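You operate a simulated robot arm through the tools that you are given. There is no shell and no other tool.

Carry out the task below with a simulated robot arm. There is one attempt and no reset: what you move stays moved.

## Task
Mark the blue cup twice, a quarter turn apart.
Fine: shield down before the key goes on; mark, press the step button once, mark again; hands off the turning chuck; key off at the end.

Only the result counts: the job must be done as asked and must still hold three seconds after the hand-in. Knocking over, shifting, dropping, spilling or breaking anything else fails it.

## Robot
A 7-joint arm with a two-finger parallel gripper, fixed in place. Base frame: the origin is on the floor under the middle of its stand, x ahead of it, y to its left, z up; the work surface is at about z = 0.768. Lengths are in m, angles in degrees, forces in N, time in s.
With the tool pointing down near the work surface it reaches from about 0.22 to 0.7 m from the base axis. Its first joint turns from -143.0 to 143.0 degrees. Payload 3 kg.
The TCP is the grasp point between the finger pads, 0.03 m short of the fingertips. In the tool frame z runs along the fingers and y along their closing line. The gripper opens to 0.11 m. The fingers are 0.02 m wide and 0.01 m thick; the gripper's body (0.048 by 0.112 m) begins 0.055 m behind the TCP.
Orientation is that of the tool frame in the base frame, as a unit quaternion [x, y, z, w]. With the fingers straight down and closing along the base's y, the tool's x points along the base's -x, its y along +y and its z along -z.

## Interface
- The arm moves only by the tool send_rows. Its argument "moves" is a list of rows, each a list of 3 entries, a list of its own where there are three numbers: the turn, a rotation vector about the base's x, y, z in units of 90 degrees (1.0 is 90 degrees), then the shift along the base's x, y, z in units of 150 mm (1.0 is 150 mm), then the finger opening in m, from 0 to 0.11. In form: [[[ax, ay, az], [tx, ty, tz], hand], ...]. A call has 1 to 20 rows; each row is the pose to reach, as a shift and turn from the pose commanded when the call began. A call with a number of a shift or a turn outside -1 to 1 is refused whole. Each row takes 0.2 s and may step no farther than 0.05 m and 8.6 degrees from the row before; otherwise, or with a gripper value out of range, the whole call is refused. A pose out of reach is approached as far as the arm can. The call stops where the force on the tool passes 40 N (or 10 N more than at its start, if that is more) or the arm is blocked; 0.2 s more then pass. Each finger travels about 0.108 m/s and halts on what it meets, pressing with about 35 N; the grip force reading is that of the motor and also rises with nothing between the fingers. The clock runs only during rows and for 0.2 s after the last one: add rows that repeat a pose to give the fingers time. It gives the time, the measured TCP pose, the force on the tool (base axes), the opening and the grip force at its end, in the units of the frame above (readings bear some noise), with the torque about the TCP (base axes, N m) and any sound that the robot's microphone picked up, and new pictures: "pictures" is both (left out), scene, wrist or none.
- Cameras (640 x 400 px; columns grow to the right, rows downward): "scene" is fixed at [0.4001, 0.4986, 1.4952]; the picture's right is [-0.86, -0.51, 0.00], its down [-0.29, 0.50, -0.82] and it looks along [0.41, -0.70, -0.58] (base axes); focal length 308 px, centre (320, 200). "wrist" rides on the gripper at [0.072, 0.017, -0.103] in the tool frame; the picture's right is [-0.23, 0.97, 0.00], its down [-0.76, -0.18, -0.62] and it looks along [-0.61, -0.14, 0.78] (tool axes); focal length 222 px, centre (320, 200). There is no depth. A picture from a camera that has moved, and an enlarged one, comes with that camera's place and axes in the base frame and with its lens.
- lift_body(by): slides the trunk up (or, below 0, down) by that many m; the arm rides with it, the base frame stays. It gives what a move gives, with no picture.
- zoom(camera, box): a new picture of the part [left, top, right, bottom] of that camera's present view, enlarged. It takes no simulated time.
- sign_off(): hands the job in; it is judged then, once.

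Nothing tells you positions but the pictures and the camera data. Unless the task says otherwise, let go and move clear before handing in.

The tools are called after ">>>" by a JSON object that holds its "api" and its "payload". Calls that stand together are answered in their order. send_rows: Moves the arm, as the interface text tells. Its arguments: {"type":"object","properties":{"moves":{"type":"array"},"pictures":{"type":"string","enum":["both","scene","wrist","none"]}},"required":["moves"]} The other tools are called the same way: lift_body (by) moves the trunk up or down; zoom (camera, box) takes an enlarged picture of a part of a camera's view; sign_off () hands the job in.

At the start:

```text
time: 0.0
position: [0.7321, -0.2022, 1.2445]
tcp_rot: [0.0, 1.0, 0.0, -0.001]
force: [0.2, -0.6, 0.1]
torque: [-0.01, 0.0, 0.03]
finger_gap: 0.1103
gripper_force: 0.0
trunk travel left (down, up): [-0.825, 0.065]
```

scene: 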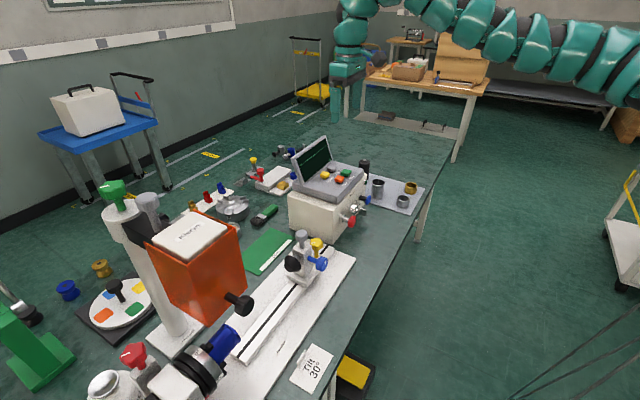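
wrist: 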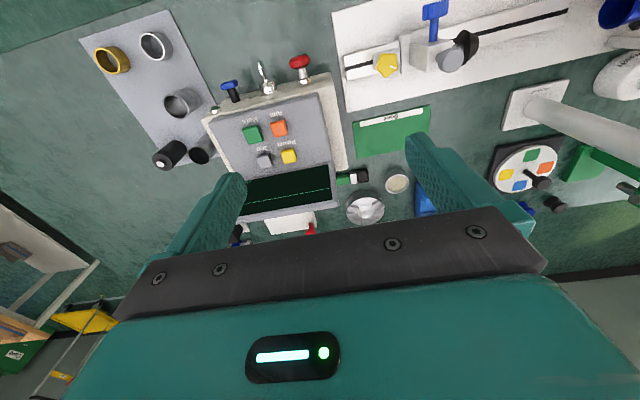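

The scene shows a bench with a laser-marking-like machine (orange shield, chuck, control console with buttons and levers, a rail carriage). I'll zoom in on both cameras to read labels before moving anything.

>>> {"api": "zoom", "payload": {"camera": "scene", "box": [260, 120, 440, 240]}}

>>> {"api": "zoom", "payload": {"camera": "scene", "box": [0, 160, 360, 400]}}

>>> {"api": "zoom", "payload": {"camera": "wrist", "box": [80, 0, 360, 220]}}

>>> {"api": "zoom", "payload": {"camera": "wrist", "box": [320, 0, 640, 220]}}

>>> {"api": "zoom", "payload": {"camera": "scene", "box": [60, 280, 260, 400]}}

```text
3.33 times, centred on (350, 180) of scene
camera zoom: at [0.4001, 0.4986, 1.4952], right [-0.86, -0.51, 0.0], down [-0.29, 0.5, -0.82], along [0.41, -0.7, -0.58], focal length 1025 px, centre (220, 267)
```

zoom: 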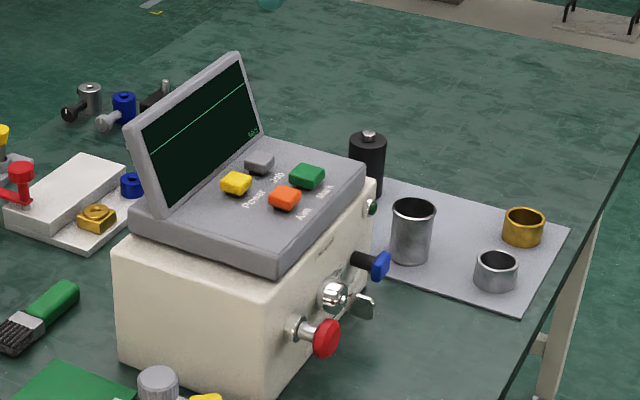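

```text
1.67 times, centred on (180, 280) of scene
camera zoom: at [0.4001, 0.4986, 1.4952], right [-0.86, -0.51, 0.0], down [-0.29, 0.5, -0.82], along [0.41, -0.7, -0.58], focal length 512 px, centre (553, 67)
```

zoom: 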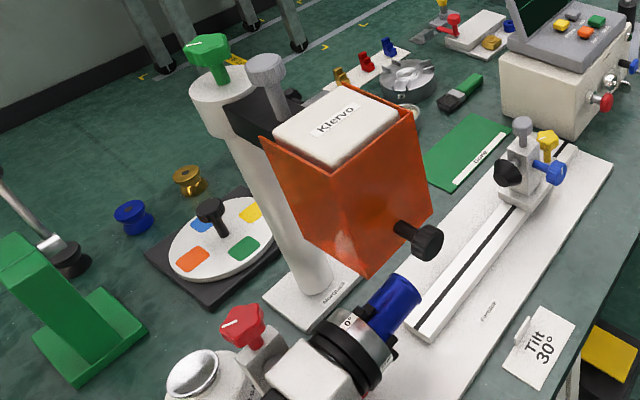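

```text
1.82 times, centred on (220, 110) of wrist
camera zoom: at [0.6609, -0.1855, 1.3504], right [0.23, 0.97, 0.0], down [0.76, -0.18, 0.62], along [0.61, -0.14, -0.78], focal length 404 px, centre (502, 364)
```

zoom: 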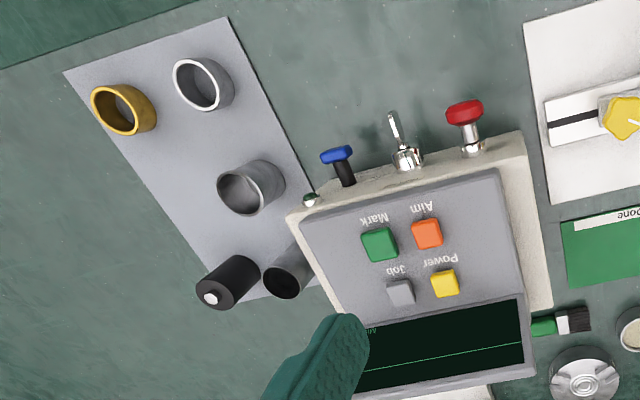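

```text
1.82 times, centred on (480, 110) of wrist
camera zoom: at [0.6609, -0.1855, 1.3504], right [0.23, 0.97, 0.0], down [0.76, -0.18, 0.62], along [0.61, -0.14, -0.78], focal length 404 px, centre (29, 364)
```

zoom: 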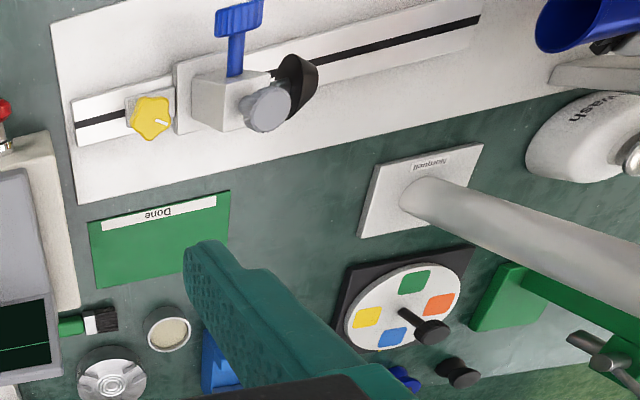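

```text
3.20 times, centred on (160, 340) of scene
camera zoom: at [0.4001, 0.4986, 1.4952], right [-0.86, -0.51, 0.0], down [-0.29, 0.5, -0.82], along [0.41, -0.7, -0.58], focal length 984 px, centre (832, -248)
```

zoom: 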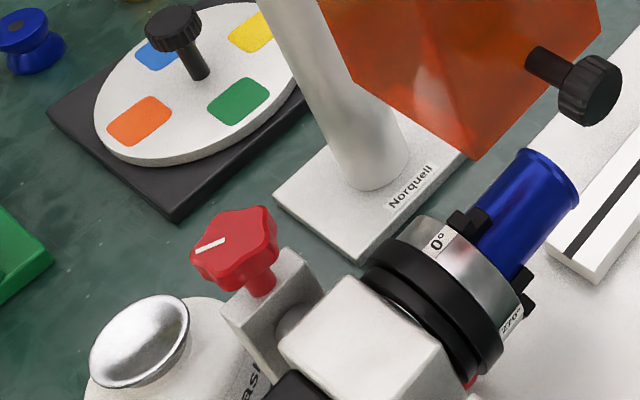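

I see the blue cup already clamped in a rotary chuck at about (0.74, 0.37), the laser head with orange shield above it, and the console at about (0.8, -0.3) with Mark/Aim/Power/Job buttons, key and red stop on its front face. Zooming further to find the step button and the shield's mechanism.

>>> {"api": "zoom", "payload": {"camera": "scene", "box": [80, 320, 260, 400]}}

>>> {"api": "zoom", "payload": {"camera": "scene", "box": [90, 170, 260, 330]}}

>>> {"api": "zoom", "payload": {"camera": "scene", "box": [320, 160, 420, 240]}}

>>> {"api": "zoom", "payload": {"camera": "scene", "box": [270, 320, 400, 400]}}

>>> {"api": "zoom", "payload": {"camera": "wrist", "box": [220, 40, 340, 120]}}

>>> {"api": "zoom", "payload": {"camera": "wrist", "box": [540, 0, 640, 140]}}

```text
3.56 times, centred on (170, 360) of scene
camera zoom: at [0.4001, 0.4986, 1.4952], right [-0.86, -0.51, 0.0], down [-0.29, 0.5, -0.82], along [0.41, -0.7, -0.58], focal length 1093 px, centre (853, -369)
```

zoom: 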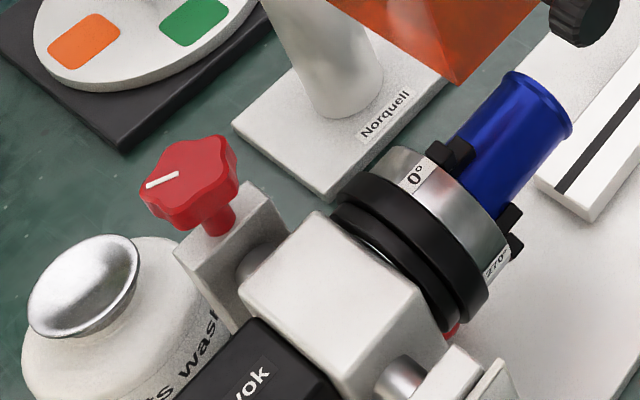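

```text
2.50 times, centred on (175, 250) of scene
camera zoom: at [0.4001, 0.4986, 1.4952], right [-0.86, -0.51, 0.0], down [-0.29, 0.5, -0.82], along [0.41, -0.7, -0.58], focal length 769 px, centre (682, 75)
```

zoom: 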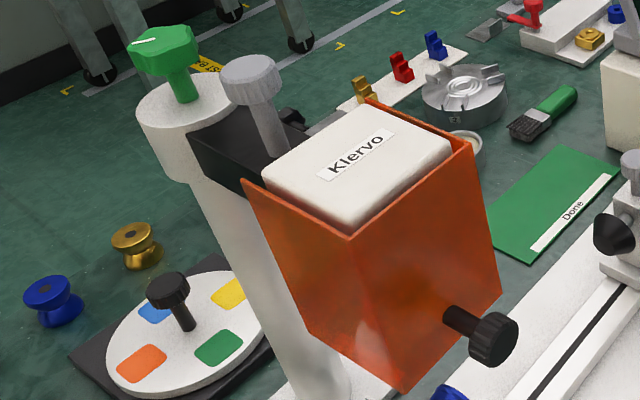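

```text
5.00 times, centred on (370, 200) of scene
camera zoom: at [0.4001, 0.4986, 1.4952], right [-0.86, -0.51, 0.0], down [-0.29, 0.5, -0.82], along [0.41, -0.7, -0.58], focal length 1537 px, centre (70, 200)
```

zoom: 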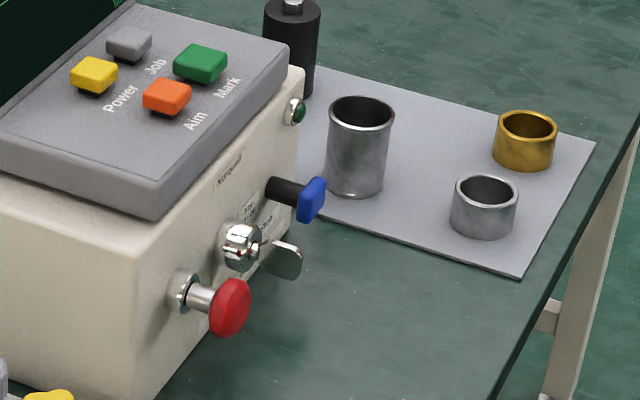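

```text
4.92 times, centred on (335, 360) of scene
camera zoom: at [0.4001, 0.4986, 1.4952], right [-0.86, -0.51, 0.0], down [-0.29, 0.5, -0.82], along [0.41, -0.7, -0.58], focal length 1514 px, centre (246, -588)
```

zoom: 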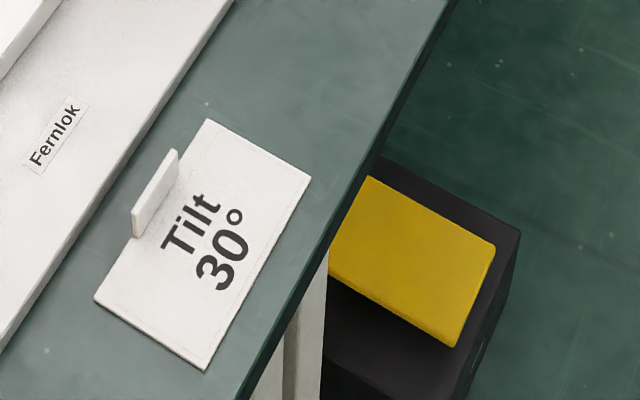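

```text
5.00 times, centred on (280, 80) of wrist
camera zoom: at [0.6609, -0.1855, 1.3504], right [0.23, 0.97, 0.0], down [0.76, -0.18, 0.62], along [0.61, -0.14, -0.78], focal length 1111 px, centre (520, 800)
```

zoom: 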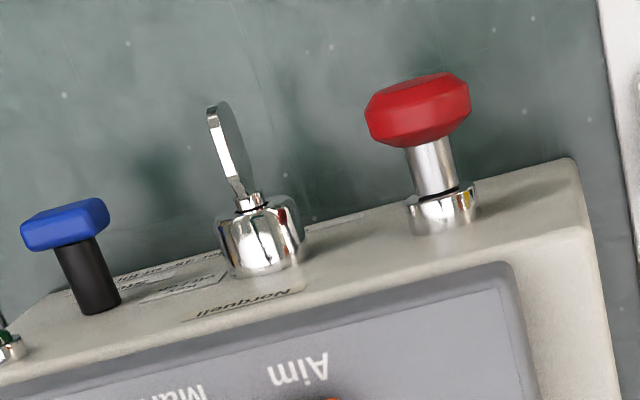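

```text
2.86 times, centred on (590, 70) of wrist
camera zoom: at [0.6609, -0.1855, 1.3504], right [0.23, 0.97, 0.0], down [0.76, -0.18, 0.62], along [0.61, -0.14, -0.78], focal length 635 px, centre (-451, 571)
```

zoom: 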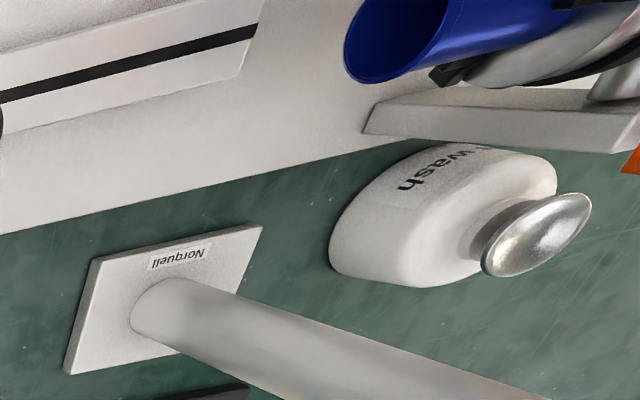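

The front panel of the console faces the robot, with a red stop, a key switch (plate vertical) and a blue lever, all near x≈0.71, z≈0.82. I'll back off and tilt the wrist to look at the panel face-on before touching anything.

>>> {"api": "send_rows", "payload": {"moves": [[[0, -0.088, 0], [-0.2, 0, -0.2], 0.11], [[0, -0.176, 0], [-0.4, 0, -0.4], 0.11], [[0, -0.264, 0], [-0.6, 0, -0.6], 0.11], [[0, -0.352, 0], [-0.8, 0, -0.8], 0.11], [[0, -0.44, 0], [-1.0, 0, -1.0], 0.11]]}}

```text
time: 1.4
position: [0.7336, -0.1094, 1.2734]
tcp_rot: [-0.275, 0.889, -0.138, 0.34]
force: [0.2, -0.8, -0.7]
torque: [0.08, 0.02, 0.02]
finger_gap: 0.1097
gripper_force: 0.0
out of reach, approached as far as the arm can: row 1, 2, 3, 5
trunk travel left (down, up): [-0.825, 0.065]
stopped in row 5: the arm was blocked; the commanded pose is now the measured one
camera wrist: at [0.612, -0.1316, 1.3052], right [-0.24, 0.92, -0.3], down [0.12, 0.34, 0.93], along [0.96, 0.19, -0.19], focal length 222 px, centre (320, 200)
```

scene: 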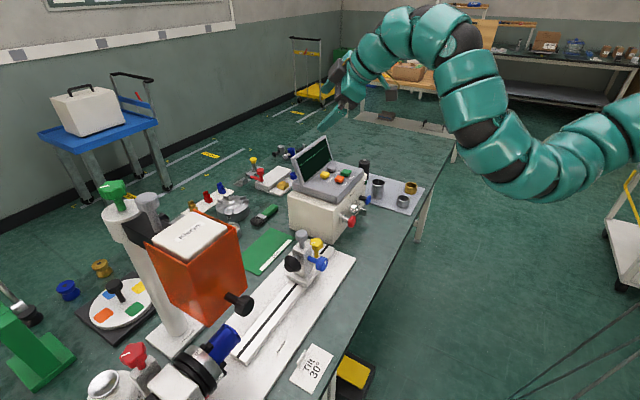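
wrist: 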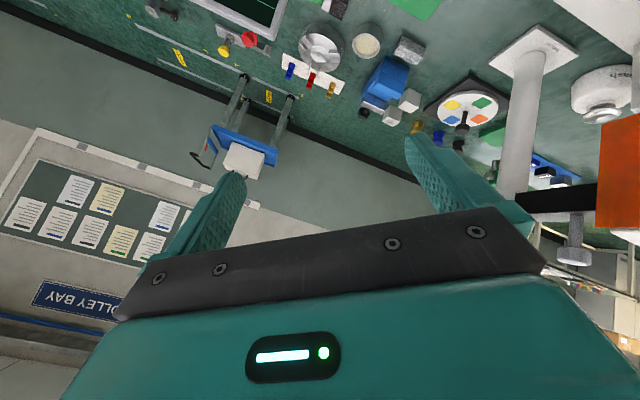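

The arm could not follow that tilt at this trunk height (it twisted and was blocked in free air; nothing was touched). I'll undo the twist, return to tool-down, then draw back before lowering the trunk, which should give better reach.

>>> {"api": "send_rows", "payload": {"moves": [[[0.0228, 0.0563, -0.0455], [-0.0275, -0.075, 0.0], 0.11], [[0.0455, 0.1125, -0.091], [-0.055, -0.15, 0.0], 0.11], [[0.0683, 0.1688, -0.1365], [-0.0825, -0.225, 0.0], 0.11], [[0.091, 0.225, -0.182], [-0.11, -0.3, 0.0], 0.11], [[0.1138, 0.2813, -0.2275], [-0.1375, -0.375, 0.0], 0.11], [[0.1365, 0.3375, -0.273], [-0.165, -0.45, 0.0], 0.11], [[0.1593, 0.3938, -0.3185], [-0.1925, -0.525, 0.0], 0.11], [[0.182, 0.45, -0.364], [-0.22, -0.6, 0.0], 0.11], [[0.182, 0.45, -0.364], [-0.22, -0.6, 0.0], 0.11]]}}

```text
time: 3.4
position: [0.6045, -0.2086, 1.1793]
tcp_rot: [-0.062, 0.985, -0.089, 0.134]
force: [0.1, -0.1, -0.3]
torque: [-0.02, 0.02, -0.03]
finger_gap: 0.1101
gripper_force: 0.0
out of reach, approached as far as the arm can: row 3, 4, 5, 6, 7, 8, 9
trunk travel left (down, up): [-0.825, 0.065]
camera wrist: at [0.5059, -0.1867, 1.2574], right [0.12, 0.98, -0.13], down [0.57, 0.04, 0.82], along [0.81, -0.17, -0.56], focal length 222 px, centre (320, 200)
```

scene: 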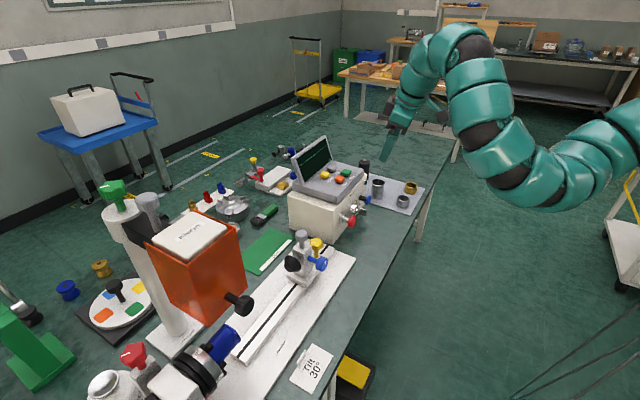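
wrist: 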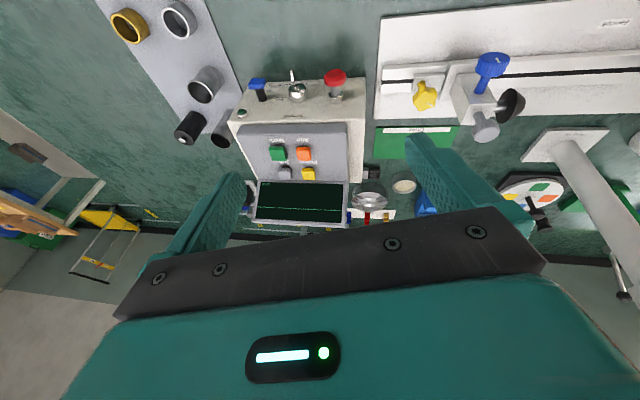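

I see the gripper drawn back to about x=0.60 over clear bench in front of the console, elbow in front of the table edge. The shoulder seems too high for comfort, so I'll lower the trunk a moderate step while fingertips remain well above the bench.

>>> {"api": "lift_body", "payload": {"by": -0.2}}

>>> {"api": "send_rows", "payload": {"moves": [[[0, 0, 0], [-0.1, 0, 0.0], 0.11]]}}

```text
time: 5.6
position: [0.6054, -0.207, 0.9791]
tcp_rot: [-0.063, 0.985, -0.088, 0.135]
force: [0.1, -0.2, 0.1]
torque: [0.02, -0.02, -0.05]
finger_gap: 0.1102
gripper_force: 0.2
trunk travel left (down, up): [-0.625, 0.265]
```

```text
time: 6.0
position: [0.5905, -0.2064, 0.9802]
tcp_rot: [-0.064, 0.985, -0.089, 0.135]
force: [0.7, 0.2, 0.9]
torque: [-0.03, 0.01, 0.0]
finger_gap: 0.11
gripper_force: 0.0
trunk travel left (down, up): [-0.625, 0.265]
camera wrist: at [0.4906, -0.185, 1.0581], right [0.12, 0.98, -0.13], down [0.57, 0.04, 0.82], along [0.81, -0.17, -0.56], focal length 222 px, centre (320, 200)
```

scene: 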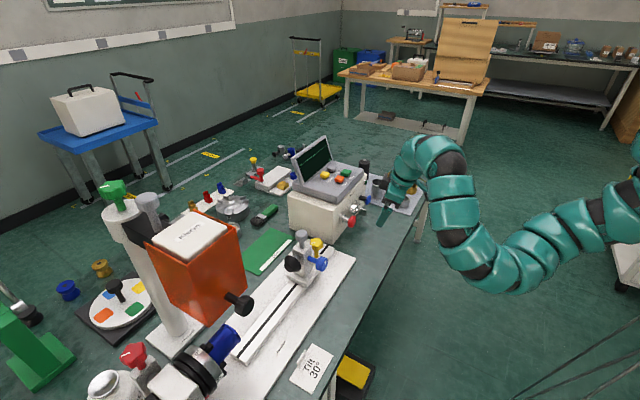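
wrist: 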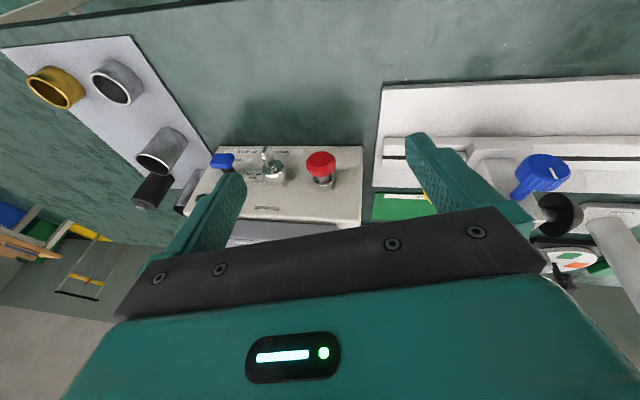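

Now the wrist camera sees the front panel. Zooming to read its labels.

>>> {"api": "zoom", "payload": {"camera": "wrist", "box": [180, 130, 370, 240]}}

>>> {"api": "zoom", "payload": {"camera": "wrist", "box": [205, 140, 305, 200]}}

>>> {"api": "zoom", "payload": {"camera": "scene", "box": [330, 180, 390, 220]}}

```text
3.37 times, centred on (275, 185) of wrist
camera zoom: at [0.4906, -0.185, 1.0581], right [0.12, 0.98, -0.13], down [0.57, 0.04, 0.82], along [0.81, -0.17, -0.56], focal length 748 px, centre (472, 250)
```

zoom: 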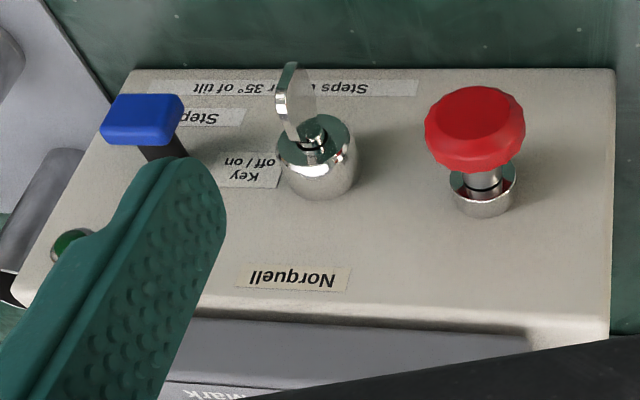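

```text
6.40 times, centred on (255, 170) of wrist
camera zoom: at [0.4906, -0.185, 1.0581], right [0.12, 0.98, -0.13], down [0.57, 0.04, 0.82], along [0.81, -0.17, -0.56], focal length 1422 px, centre (736, 392)
```

zoom: 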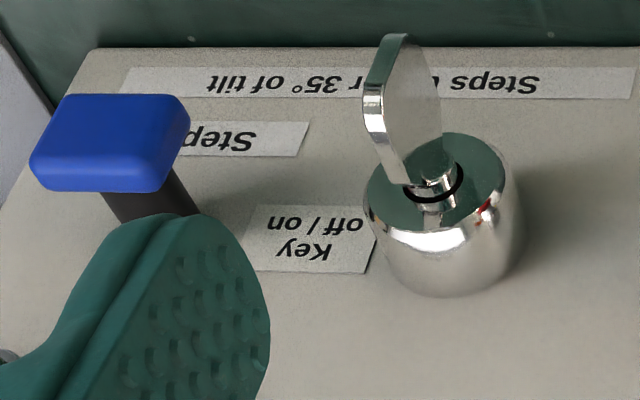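

```text
10.00 times, centred on (360, 200) of scene
camera zoom: at [0.4001, 0.4986, 1.4952], right [-0.86, -0.51, 0.0], down [-0.29, 0.5, -0.82], along [0.41, -0.7, -0.58], focal length 3074 px, centre (-80, 200)
```

zoom: 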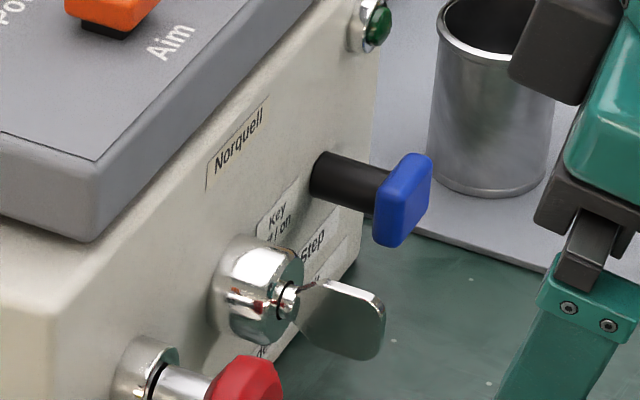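

The panel's blue button is labelled "Step", the key "off / on", and a strip says "Steps o… 35° of tilt". I need that strip in full, so I'll slide the camera to the right side of the key.

>>> {"api": "send_rows", "payload": {"moves": [[[0, 0, 0], [-0.1, -0.25, 0.0], 0.11], [[0, 0, 0], [-0.2, -0.5, 0.0], 0.11], [[0, 0, 0], [-0.3, -0.75, 0.0], 0.11]], "pictures": "wrist"}}

```text
time: 6.8
position: [0.5458, -0.3207, 0.9795]
tcp_rot: [-0.064, 0.985, -0.088, 0.136]
force: [0.2, 0.0, -1.0]
torque: [0.02, -0.01, 0.0]
finger_gap: 0.1097
gripper_force: 0.0
trunk travel left (down, up): [-0.625, 0.265]
camera wrist: at [0.4453, -0.2989, 1.0578], right [0.12, 0.98, -0.13], down [0.57, 0.04, 0.82], along [0.81, -0.17, -0.56], focal length 222 px, centre (320, 200)
```

wrist: 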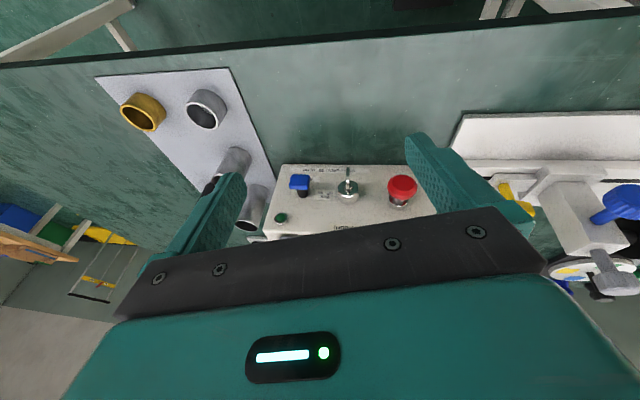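

>>> {"api": "zoom", "payload": {"camera": "wrist", "box": [260, 150, 440, 250]}}

>>> {"api": "zoom", "payload": {"camera": "wrist", "box": [280, 155, 380, 215]}}

```text
3.56 times, centred on (350, 200) of wrist
camera zoom: at [0.4453, -0.2989, 1.0578], right [0.12, 0.98, -0.13], down [0.57, 0.04, 0.82], along [0.81, -0.17, -0.56], focal length 790 px, centre (213, 200)
```

zoom: 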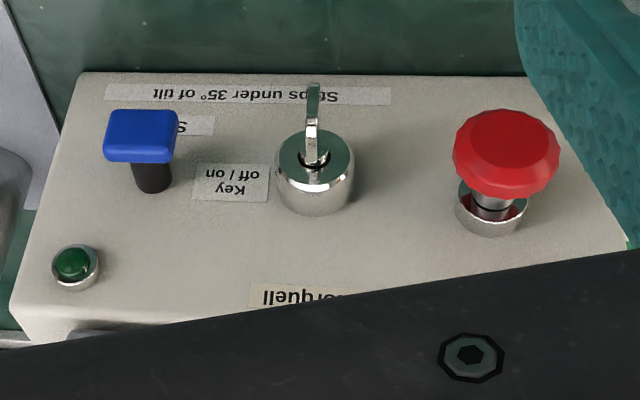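

```text
6.40 times, centred on (330, 185) of wrist
camera zoom: at [0.4453, -0.2989, 1.0578], right [0.12, 0.98, -0.13], down [0.57, 0.04, 0.82], along [0.81, -0.17, -0.56], focal length 1422 px, centre (256, 296)
```

zoom: 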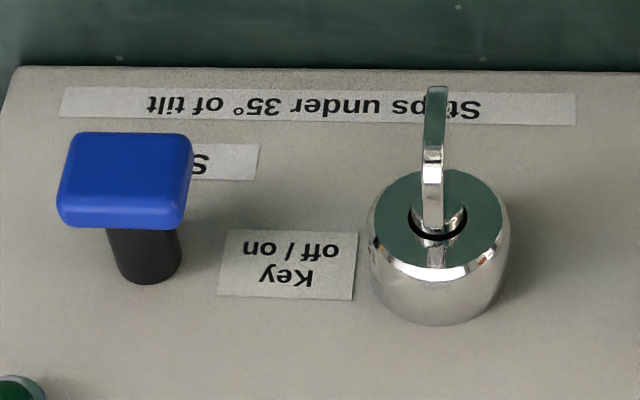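

The strip reads "Steps under 35° of tilt", so the step button only works if the chuck's tilt is below 35°, and the bench card says "Tilt 30°". I must check the chuck's present tilt; moving the wrist camera over to the left to view the rotary unit.

>>> {"api": "send_rows", "payload": {"moves": [[[0, 0, 0], [-0.15, 0.25, 0.1], 0.11], [[0, 0, 0], [-0.3, 0.5, 0.2], 0.11], [[0, 0, 0], [-0.45, 0.75, 0.3], 0.11], [[0, 0, 0], [-0.5, 1.0, 0.4], 0.11]], "pictures": "none"}}

>>> {"api": "send_rows", "payload": {"moves": [[[0, 0, 0], [0, 0.3, 0], 0.11], [[0, 0, 0], [0, 0.6, 0], 0.11], [[0, 0, 0], [0, 0.8, 0], 0.11], [[0, 0, 0], [0, 1.0, 0], 0.11]], "pictures": "none"}}

>>> {"api": "send_rows", "payload": {"moves": [[[0, 0, 0], [0, 0.3, 0], 0.11], [[0, 0, 0], [0, 0.6, 0], 0.11], [[0, 0, 0], [0, 0.8, 0], 0.11], [[0, 0, 0], [0, 1.0, 0], 0.11]]}}

```text
time: 7.8
position: [0.4723, -0.178, 1.0539]
tcp_rot: [-0.065, 0.984, -0.091, 0.136]
force: [-1.3, 0.6, -0.8]
torque: [-0.08, 0.0, -0.03]
finger_gap: 0.11
gripper_force: 0.1
out of reach, approached as far as the arm can: row 3, 4
trunk travel left (down, up): [-0.625, 0.265]
```

```text
time: 8.8
position: [0.4728, -0.0337, 1.0476]
tcp_rot: [-0.063, 0.984, -0.09, 0.137]
force: [0.1, 0.7, 0.1]
torque: [-0.02, -0.01, 0.0]
finger_gap: 0.1102
gripper_force: 0.1
trunk travel left (down, up): [-0.625, 0.265]
```

```text
time: 9.8
position: [0.435, 0.0599, 1.0172]
tcp_rot: [-0.065, 0.984, -0.088, 0.143]
force: [-0.7, -0.1, 0.3]
torque: [-0.01, 0.03, 0.02]
finger_gap: 0.11
gripper_force: 0.0
out of reach, approached as far as the arm can: row 1, 2, 3, 4
trunk travel left (down, up): [-0.625, 0.265]
camera wrist: at [0.3343, 0.0813, 1.0948], right [0.12, 0.99, -0.12], down [0.56, 0.04, 0.83], along [0.82, -0.17, -0.55], focal length 222 px, centre (320, 200)
```

scene: 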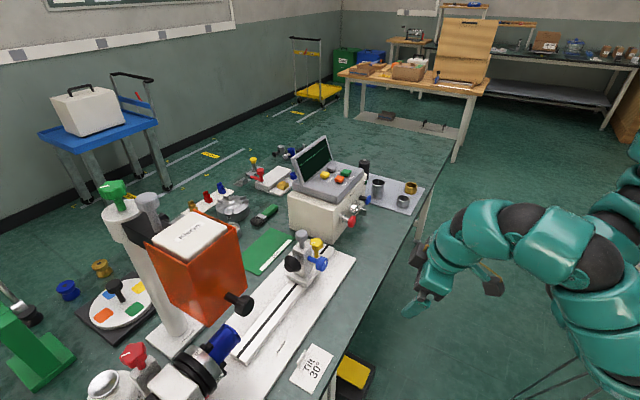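
wrist: 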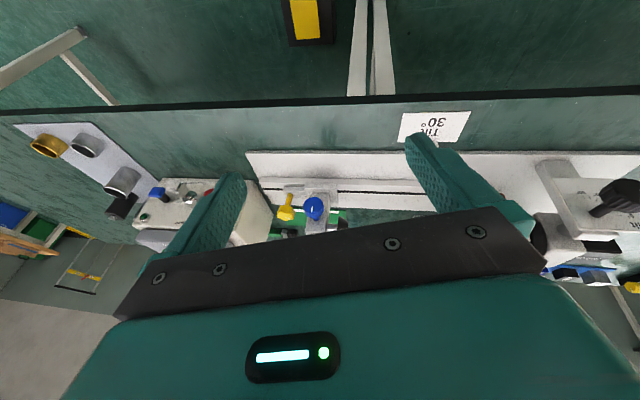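

The chuck unit is at the right edge of the wrist view, half hidden. I'll yaw the tool to the left so the camera faces the chuck.

>>> {"api": "send_rows", "payload": {"moves": [[[0, 0, 0.09], [0, 0.05, 0], 0.11], [[0, 0, 0.18], [0, 0.1, 0], 0.11], [[0, 0, 0.27], [0, 0.15, 0], 0.11], [[0, 0, 0.36], [0, 0.2, 0], 0.11], [[0, 0, 0.42], [0, 0.25, 0], 0.11]]}}

```text
time: 11.0
position: [0.4331, 0.0982, 1.0174]
tcp_rot: [-0.38, 0.911, -0.04, 0.156]
force: [0.7, -0.3, -0.6]
torque: [-0.03, -0.07, -0.02]
finger_gap: 0.1103
gripper_force: 0.0
trunk travel left (down, up): [-0.625, 0.265]
camera wrist: at [0.3422, 0.0538, 1.0962], right [-0.51, 0.85, -0.13], down [0.43, 0.38, 0.82], along [0.74, 0.36, -0.56], focal length 222 px, centre (320, 200)
```

scene: 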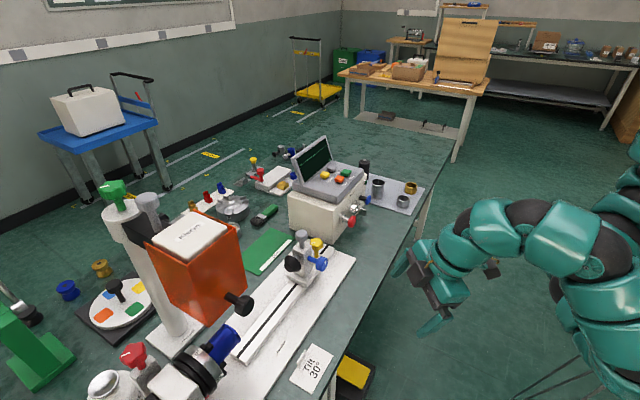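
wrist: 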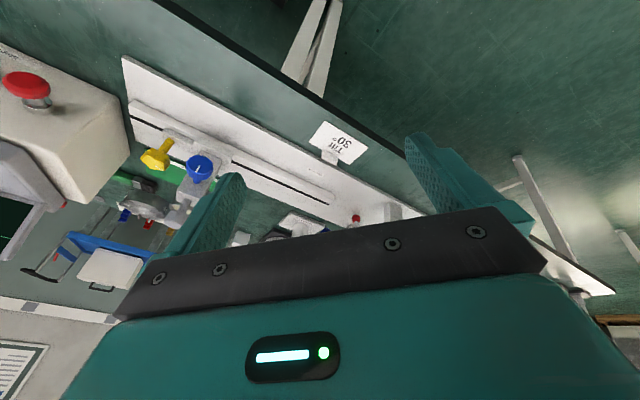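

The chuck is hidden behind the palm; tilting the fingers further forward should bring it into the clear upper part of the wrist image.

>>> {"api": "send_rows", "payload": {"moves": [[[0.045, -0.075, 0], [0, 0.1, 0.05], 0.11], [[0.09, -0.15, 0], [0, 0.2, 0.1], 0.11], [[0.135, -0.225, 0], [0, 0.3, 0.15], 0.11], [[0.16, -0.265, 0], [0, 0.4, 0.2], 0.11]]}}

```text
time: 12.0
position: [0.4413, 0.1736, 1.0506]
tcp_rot: [-0.34, 0.857, -0.004, 0.387]
force: [-0.1, -0.1, 0.2]
torque: [0.02, -0.02, 0.01]
finger_gap: 0.1101
gripper_force: 0.1
out of reach, approached as far as the arm can: row 3, 4
trunk travel left (down, up): [-0.625, 0.265]
camera wrist: at [0.3289, 0.1178, 1.0735], right [-0.46, 0.88, -0.11], down [0.04, 0.15, 0.99], along [0.89, 0.45, -0.11], focal length 222 px, centre (320, 200)
```

scene: 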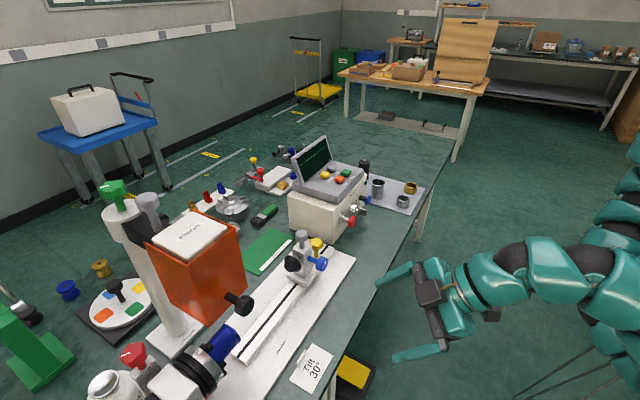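
wrist: 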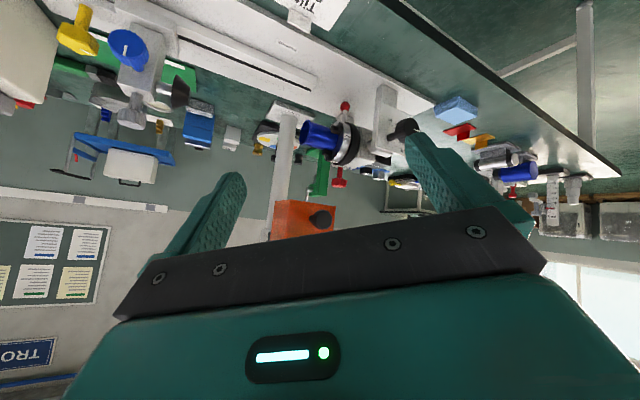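

>>> {"api": "zoom", "payload": {"camera": "wrist", "box": [240, 80, 440, 240]}}

>>> {"api": "zoom", "payload": {"camera": "wrist", "box": [290, 85, 430, 195]}}

>>> {"api": "zoom", "payload": {"camera": "wrist", "box": [50, 0, 240, 140]}}

>>> {"api": "zoom", "payload": {"camera": "wrist", "box": [400, 60, 640, 220]}}

```text
2.50 times, centred on (340, 160) of wrist
camera zoom: at [0.3289, 0.1178, 1.0735], right [-0.46, 0.88, -0.11], down [0.04, 0.15, 0.99], along [0.89, 0.45, -0.11], focal length 555 px, centre (270, 300)
```

zoom: 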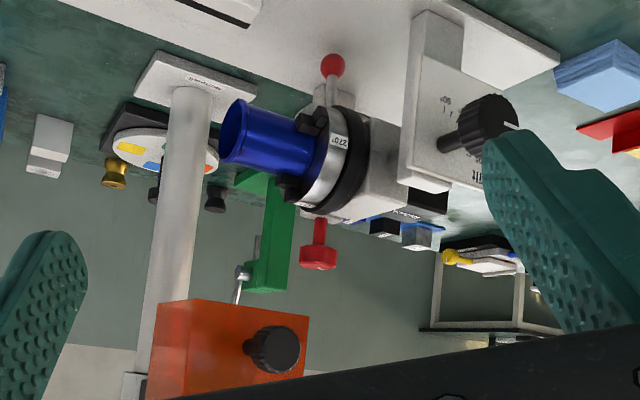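

```text
3.64 times, centred on (360, 140) of wrist
camera zoom: at [0.3289, 0.1178, 1.0735], right [-0.46, 0.88, -0.11], down [0.04, 0.15, 0.99], along [0.89, 0.45, -0.11], focal length 808 px, centre (174, 418)
```

zoom: 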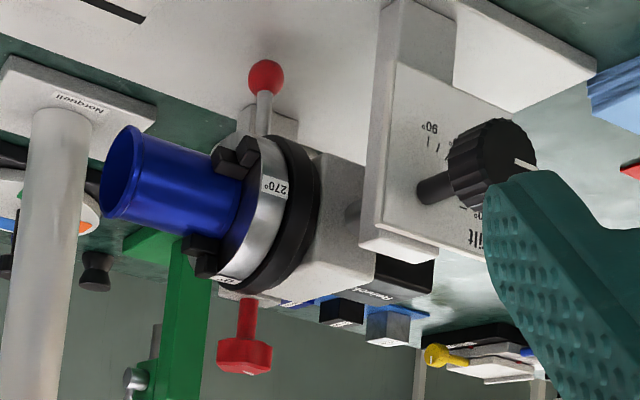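

```text
2.86 times, centred on (145, 70) of wrist
camera zoom: at [0.3289, 0.1178, 1.0735], right [-0.46, 0.88, -0.11], down [0.04, 0.15, 0.99], along [0.89, 0.45, -0.11], focal length 635 px, centre (820, 571)
```

zoom: 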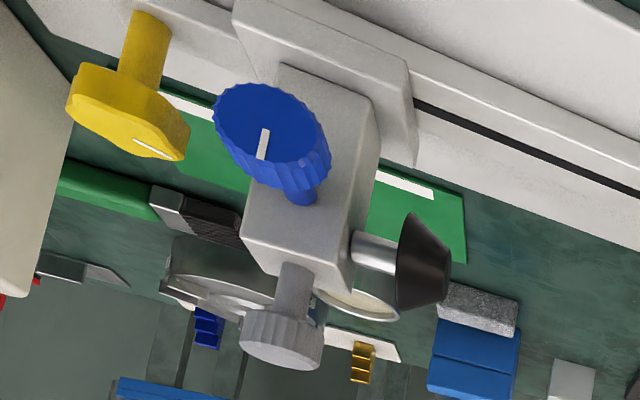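

```text
2.50 times, centred on (520, 140) of wrist
camera zoom: at [0.3289, 0.1178, 1.0735], right [-0.46, 0.88, -0.11], down [0.04, 0.15, 0.99], along [0.89, 0.45, -0.11], focal length 555 px, centre (-180, 350)
```

zoom: 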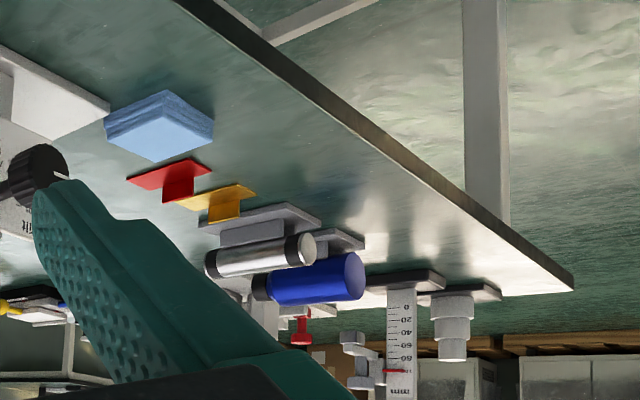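

The rotary unit has a tilt scale bracket with a black knob facing the robot, a red ball lever under the chuck and a red star knob behind. I need a closer look at the scale, and at the console display.

>>> {"api": "zoom", "payload": {"camera": "scene", "box": [285, 130, 345, 200]}}

>>> {"api": "zoom", "payload": {"camera": "wrist", "box": [370, 85, 420, 165]}}

>>> {"api": "zoom", "payload": {"camera": "scene", "box": [110, 330, 230, 400]}}

```text
5.71 times, centred on (315, 165) of scene
camera zoom: at [0.4001, 0.4986, 1.4952], right [-0.86, -0.51, 0.0], down [-0.29, 0.5, -0.82], along [0.41, -0.7, -0.58], focal length 1757 px, centre (349, 400)
```

zoom: 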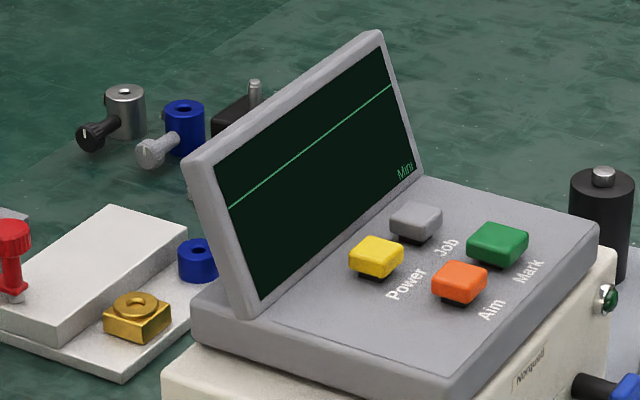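

```text
5.00 times, centred on (395, 125) of wrist
camera zoom: at [0.3289, 0.1178, 1.0735], right [-0.46, 0.88, -0.11], down [0.04, 0.15, 0.99], along [0.89, 0.45, -0.11], focal length 1111 px, centre (-55, 575)
```

zoom: 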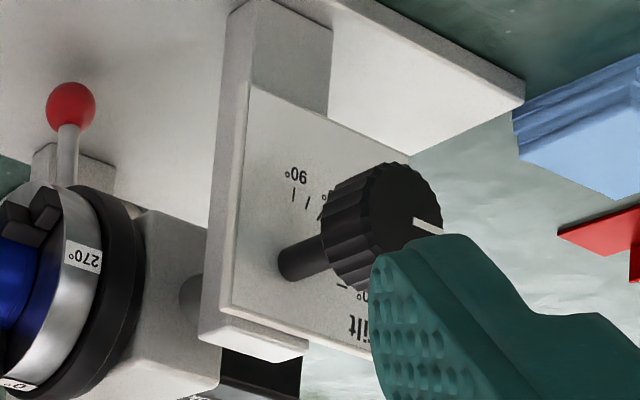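

```text
5.33 times, centred on (170, 365) of scene
camera zoom: at [0.4001, 0.4986, 1.4952], right [-0.86, -0.51, 0.0], down [-0.29, 0.5, -0.82], along [0.41, -0.7, -0.58], focal length 1640 px, centre (1120, -680)
```

zoom: 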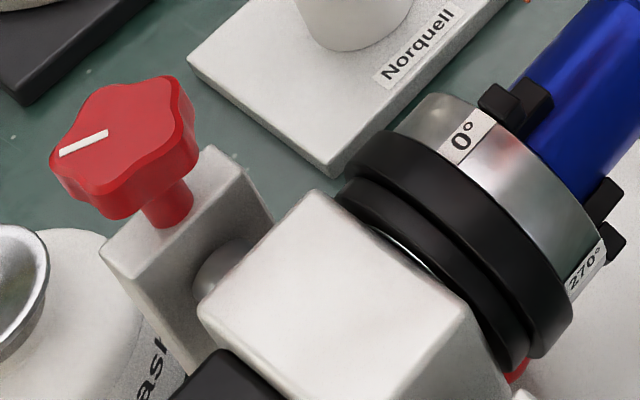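

The tilt knob is near (0.62, 0.43, 0.88). I'll shift the camera left toward it for a squarer look at the scale.

>>> {"api": "send_rows", "payload": {"moves": [[[0, 0, 0], [0.0, 0.25, -0.05], 0.11], [[0, 0, 0], [0.0, 0.5, -0.1], 0.11], [[0, 0, 0], [0.0, 0.75, -0.15], 0.11], [[0, 0, 0], [0.0, 1.0, -0.2], 0.11]]}}

```text
time: 13.0
position: [0.4416, 0.3237, 1.0218]
tcp_rot: [-0.34, 0.857, -0.003, 0.386]
force: [0.3, 0.0, -0.2]
torque: [0.0, -0.03, -0.02]
finger_gap: 0.1104
gripper_force: 0.2
trunk travel left (down, up): [-0.625, 0.265]
camera wrist: at [0.3287, 0.2681, 1.043], right [-0.46, 0.88, -0.11], down [0.05, 0.15, 0.99], along [0.89, 0.45, -0.11], focal length 222 px, centre (320, 200)
```

scene: 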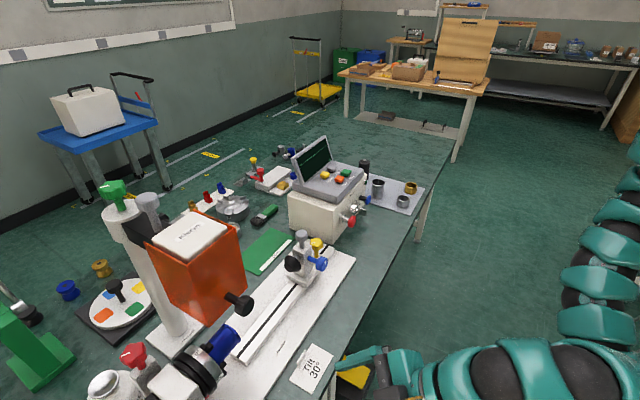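
wrist: 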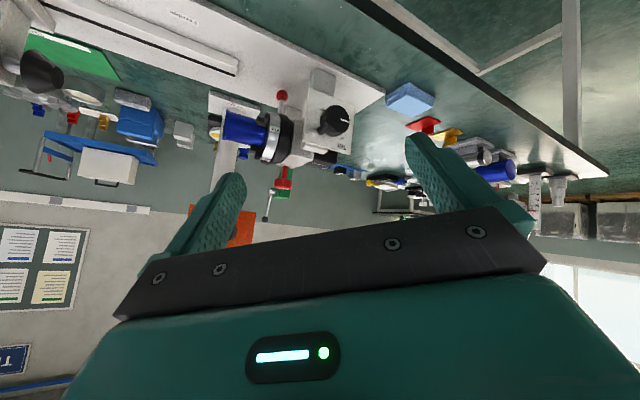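

>>> {"api": "zoom", "payload": {"camera": "wrist", "box": [210, 80, 390, 210]}}

>>> {"api": "zoom", "payload": {"camera": "wrist", "box": [290, 85, 370, 165]}}

```text
3.08 times, centred on (300, 145) of wrist
camera zoom: at [0.3287, 0.2681, 1.043], right [-0.46, 0.88, -0.11], down [0.05, 0.15, 0.99], along [0.89, 0.45, -0.11], focal length 684 px, centre (382, 369)
```

zoom: 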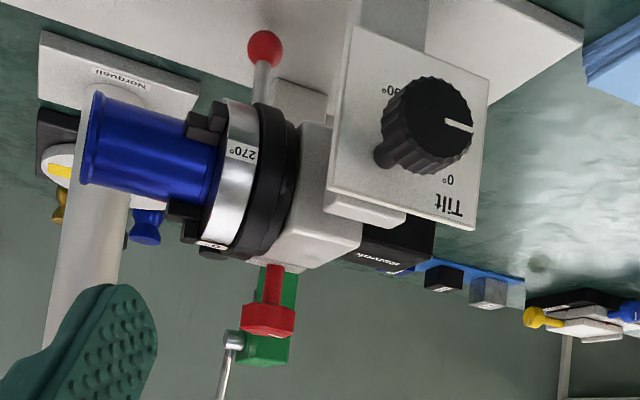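

```text
5.00 times, centred on (330, 125) of wrist
camera zoom: at [0.3287, 0.2681, 1.043], right [-0.46, 0.88, -0.11], down [0.05, 0.15, 0.99], along [0.89, 0.45, -0.11], focal length 1111 px, centre (270, 575)
```

zoom: 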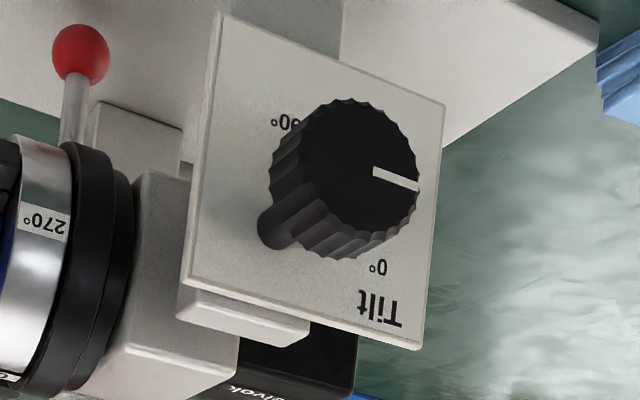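

The tilt knob's pointer sits on 0° (well under 35°), so stepping will work and the "Tilt 30°" card isn't part of this job. The shield's black knob is at about (0.664, 0.296, 1.06); I'll look closely at the shield before handling it.

>>> {"api": "zoom", "payload": {"camera": "scene", "box": [140, 200, 260, 330]}}

>>> {"api": "zoom", "payload": {"camera": "scene", "box": [90, 175, 190, 240]}}

>>> {"api": "zoom", "payload": {"camera": "scene", "box": [200, 270, 260, 330]}}

```text
3.08 times, centred on (200, 265) of scene
camera zoom: at [0.4001, 0.4986, 1.4952], right [-0.86, -0.51, 0.0], down [-0.29, 0.5, -0.82], along [0.41, -0.7, -0.58], focal length 946 px, centre (689, 0)
```

zoom: 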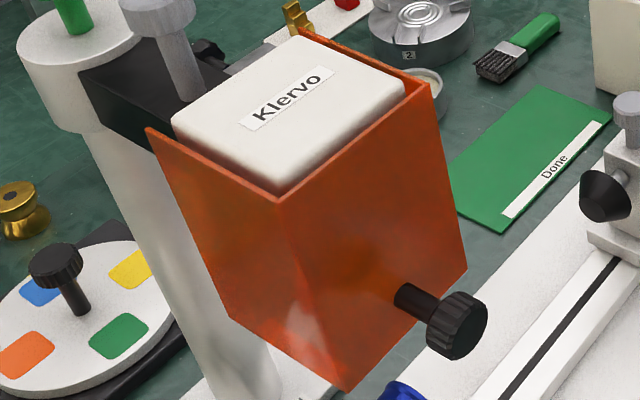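

```text
6.15 times, centred on (140, 208) of scene
camera zoom: at [0.4001, 0.4986, 1.4952], right [-0.86, -0.51, 0.0], down [-0.29, 0.5, -0.82], along [0.41, -0.7, -0.58], focal length 1892 px, centre (1428, 154)
```

zoom: 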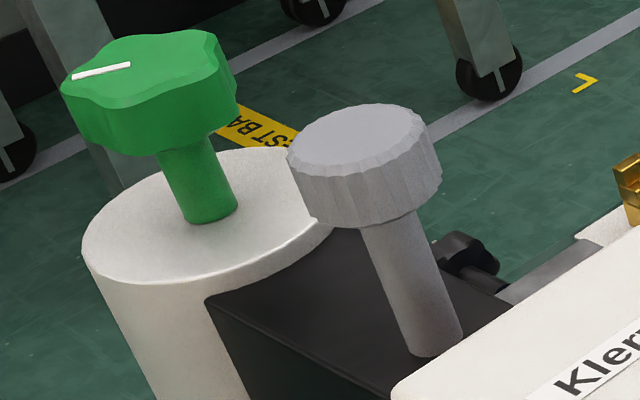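

```text
6.67 times, centred on (230, 300) of scene
camera zoom: at [0.4001, 0.4986, 1.4952], right [-0.86, -0.51, 0.0], down [-0.29, 0.5, -0.82], along [0.41, -0.7, -0.58], focal length 2050 px, centre (920, -467)
```

zoom: 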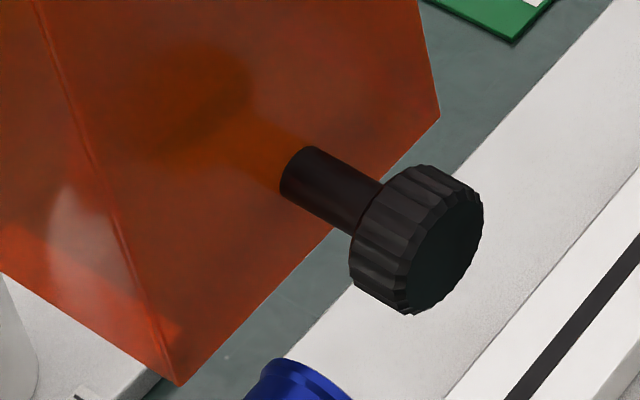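

I see the shield is a three-sided orange box over the laser head with its handle knob near the bottom of the robot-facing side. I'll square the tool up (yaw 0, fingers 45° forward-down) and move to a pre-grasp in front of that knob.

>>> {"api": "send_rows", "payload": {"moves": [[[0.029, 0.006, -0.068], [0.1, -0.03, 0.09], 0.07], [[0.058, 0.013, -0.136], [0.25, -0.06, 0.18], 0.07], [[0.087, 0.019, -0.204], [0.4, -0.09, 0.27], 0.07], [[0.115, 0.025, -0.271], [0.55, -0.12, 0.36], 0.07], [[0.144, 0.032, -0.339], [0.7, -0.15, 0.45], 0.07], [[0.173, 0.038, -0.407], [0.85, -0.187, 0.52], 0.07]]}}

```text
time: 14.4
position: [0.57, 0.2957, 1.0997]
tcp_rot: [0.001, 0.924, -0.001, 0.383]
force: [-0.1, 0.1, 0.1]
torque: [-0.01, -0.03, -0.03]
finger_gap: 0.0701
gripper_force: 0.2
trunk travel left (down, up): [-0.625, 0.265]
camera wrist: at [0.4458, 0.3127, 1.1238], right [0.16, 0.97, 0.16], down [0.1, -0.18, 0.98], along [0.98, -0.14, -0.12], focal length 222 px, centre (320, 200)
```

scene: 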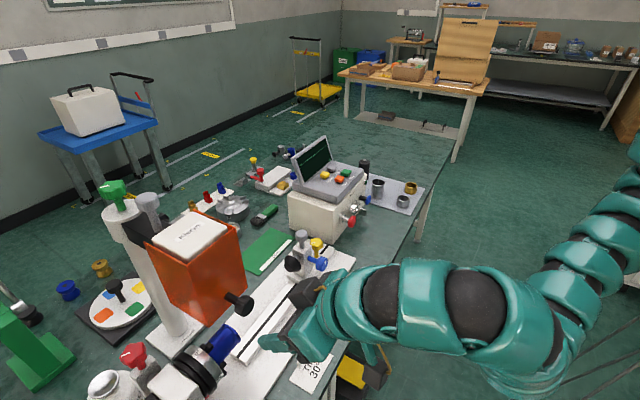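
wrist: 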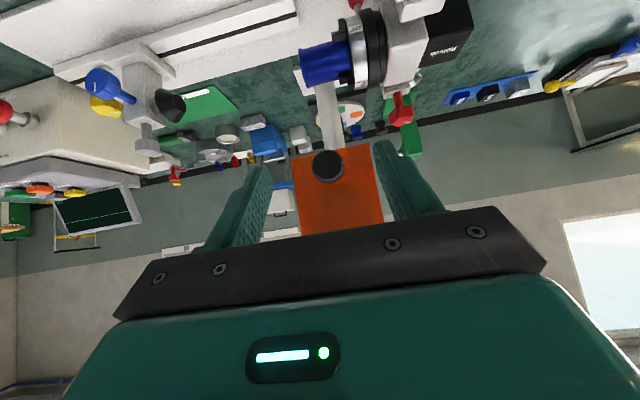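

The arm now tracks exactly. The shield knob is straight ahead; zooming to confirm its position.

>>> {"api": "zoom", "payload": {"camera": "wrist", "box": [260, 20, 440, 240]}}

>>> {"api": "zoom", "payload": {"camera": "scene", "box": [160, 250, 380, 400]}}

```text
1.82 times, centred on (350, 130) of wrist
camera zoom: at [0.4458, 0.3127, 1.1238], right [0.16, 0.97, 0.16], down [0.1, -0.18, 0.98], along [0.98, -0.14, -0.12], focal length 404 px, centre (266, 327)
```

zoom: 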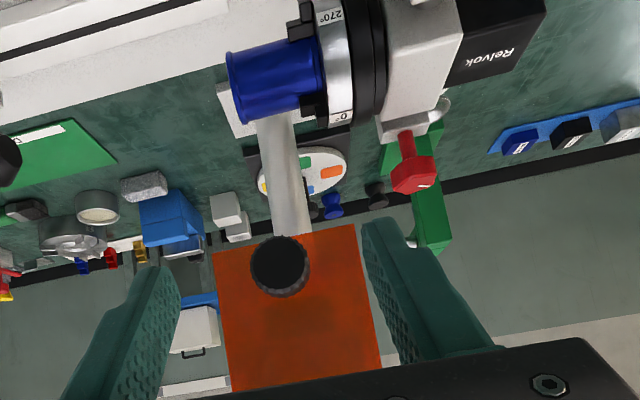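

```text
2.67 times, centred on (270, 325) of scene
camera zoom: at [0.4001, 0.4986, 1.4952], right [-0.86, -0.51, 0.0], down [-0.29, 0.5, -0.82], along [0.41, -0.7, -0.58], focal length 820 px, centre (453, -133)
```

zoom: 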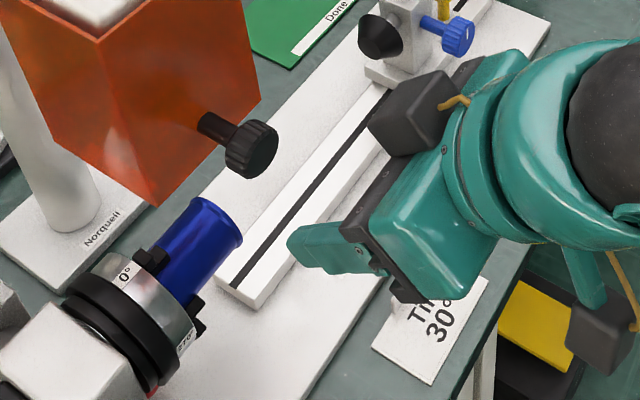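

Knob centre confirmed at about (0.664, 0.296, 1.063), ~33 mm across. Advancing with fingers straddling it.

>>> {"api": "send_rows", "payload": {"moves": [[[0, 0, 0], [0.2, 0, -0.08], 0.07], [[0, 0, 0], [0.4, 0, -0.16], 0.07], [[0, 0, 0], [0.58, 0, -0.24], 0.07]]}}

```text
time: 15.2
position: [0.6571, 0.2959, 1.0615]
tcp_rot: [0.0, 0.924, 0.0, 0.383]
force: [0.3, 0.0, -0.2]
torque: [0.0, 0.0, 0.01]
finger_gap: 0.0701
gripper_force: 0.0
trunk travel left (down, up): [-0.625, 0.265]
camera wrist: at [0.5334, 0.3125, 1.0866], right [0.16, 0.97, 0.16], down [0.1, -0.18, 0.98], along [0.98, -0.14, -0.12], focal length 222 px, centre (320, 200)
```

scene: 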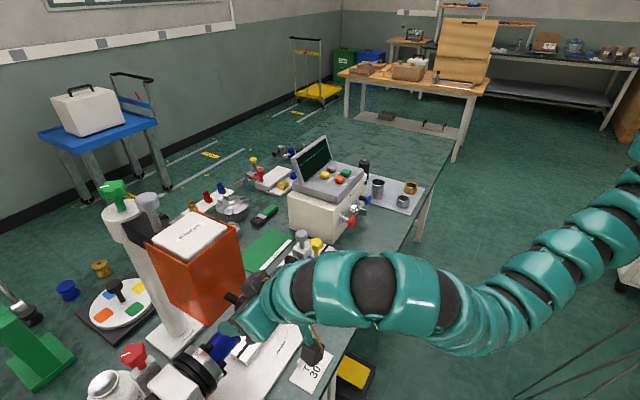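
wrist: 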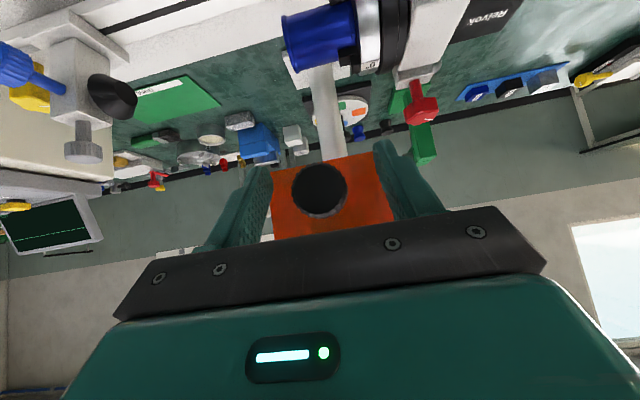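

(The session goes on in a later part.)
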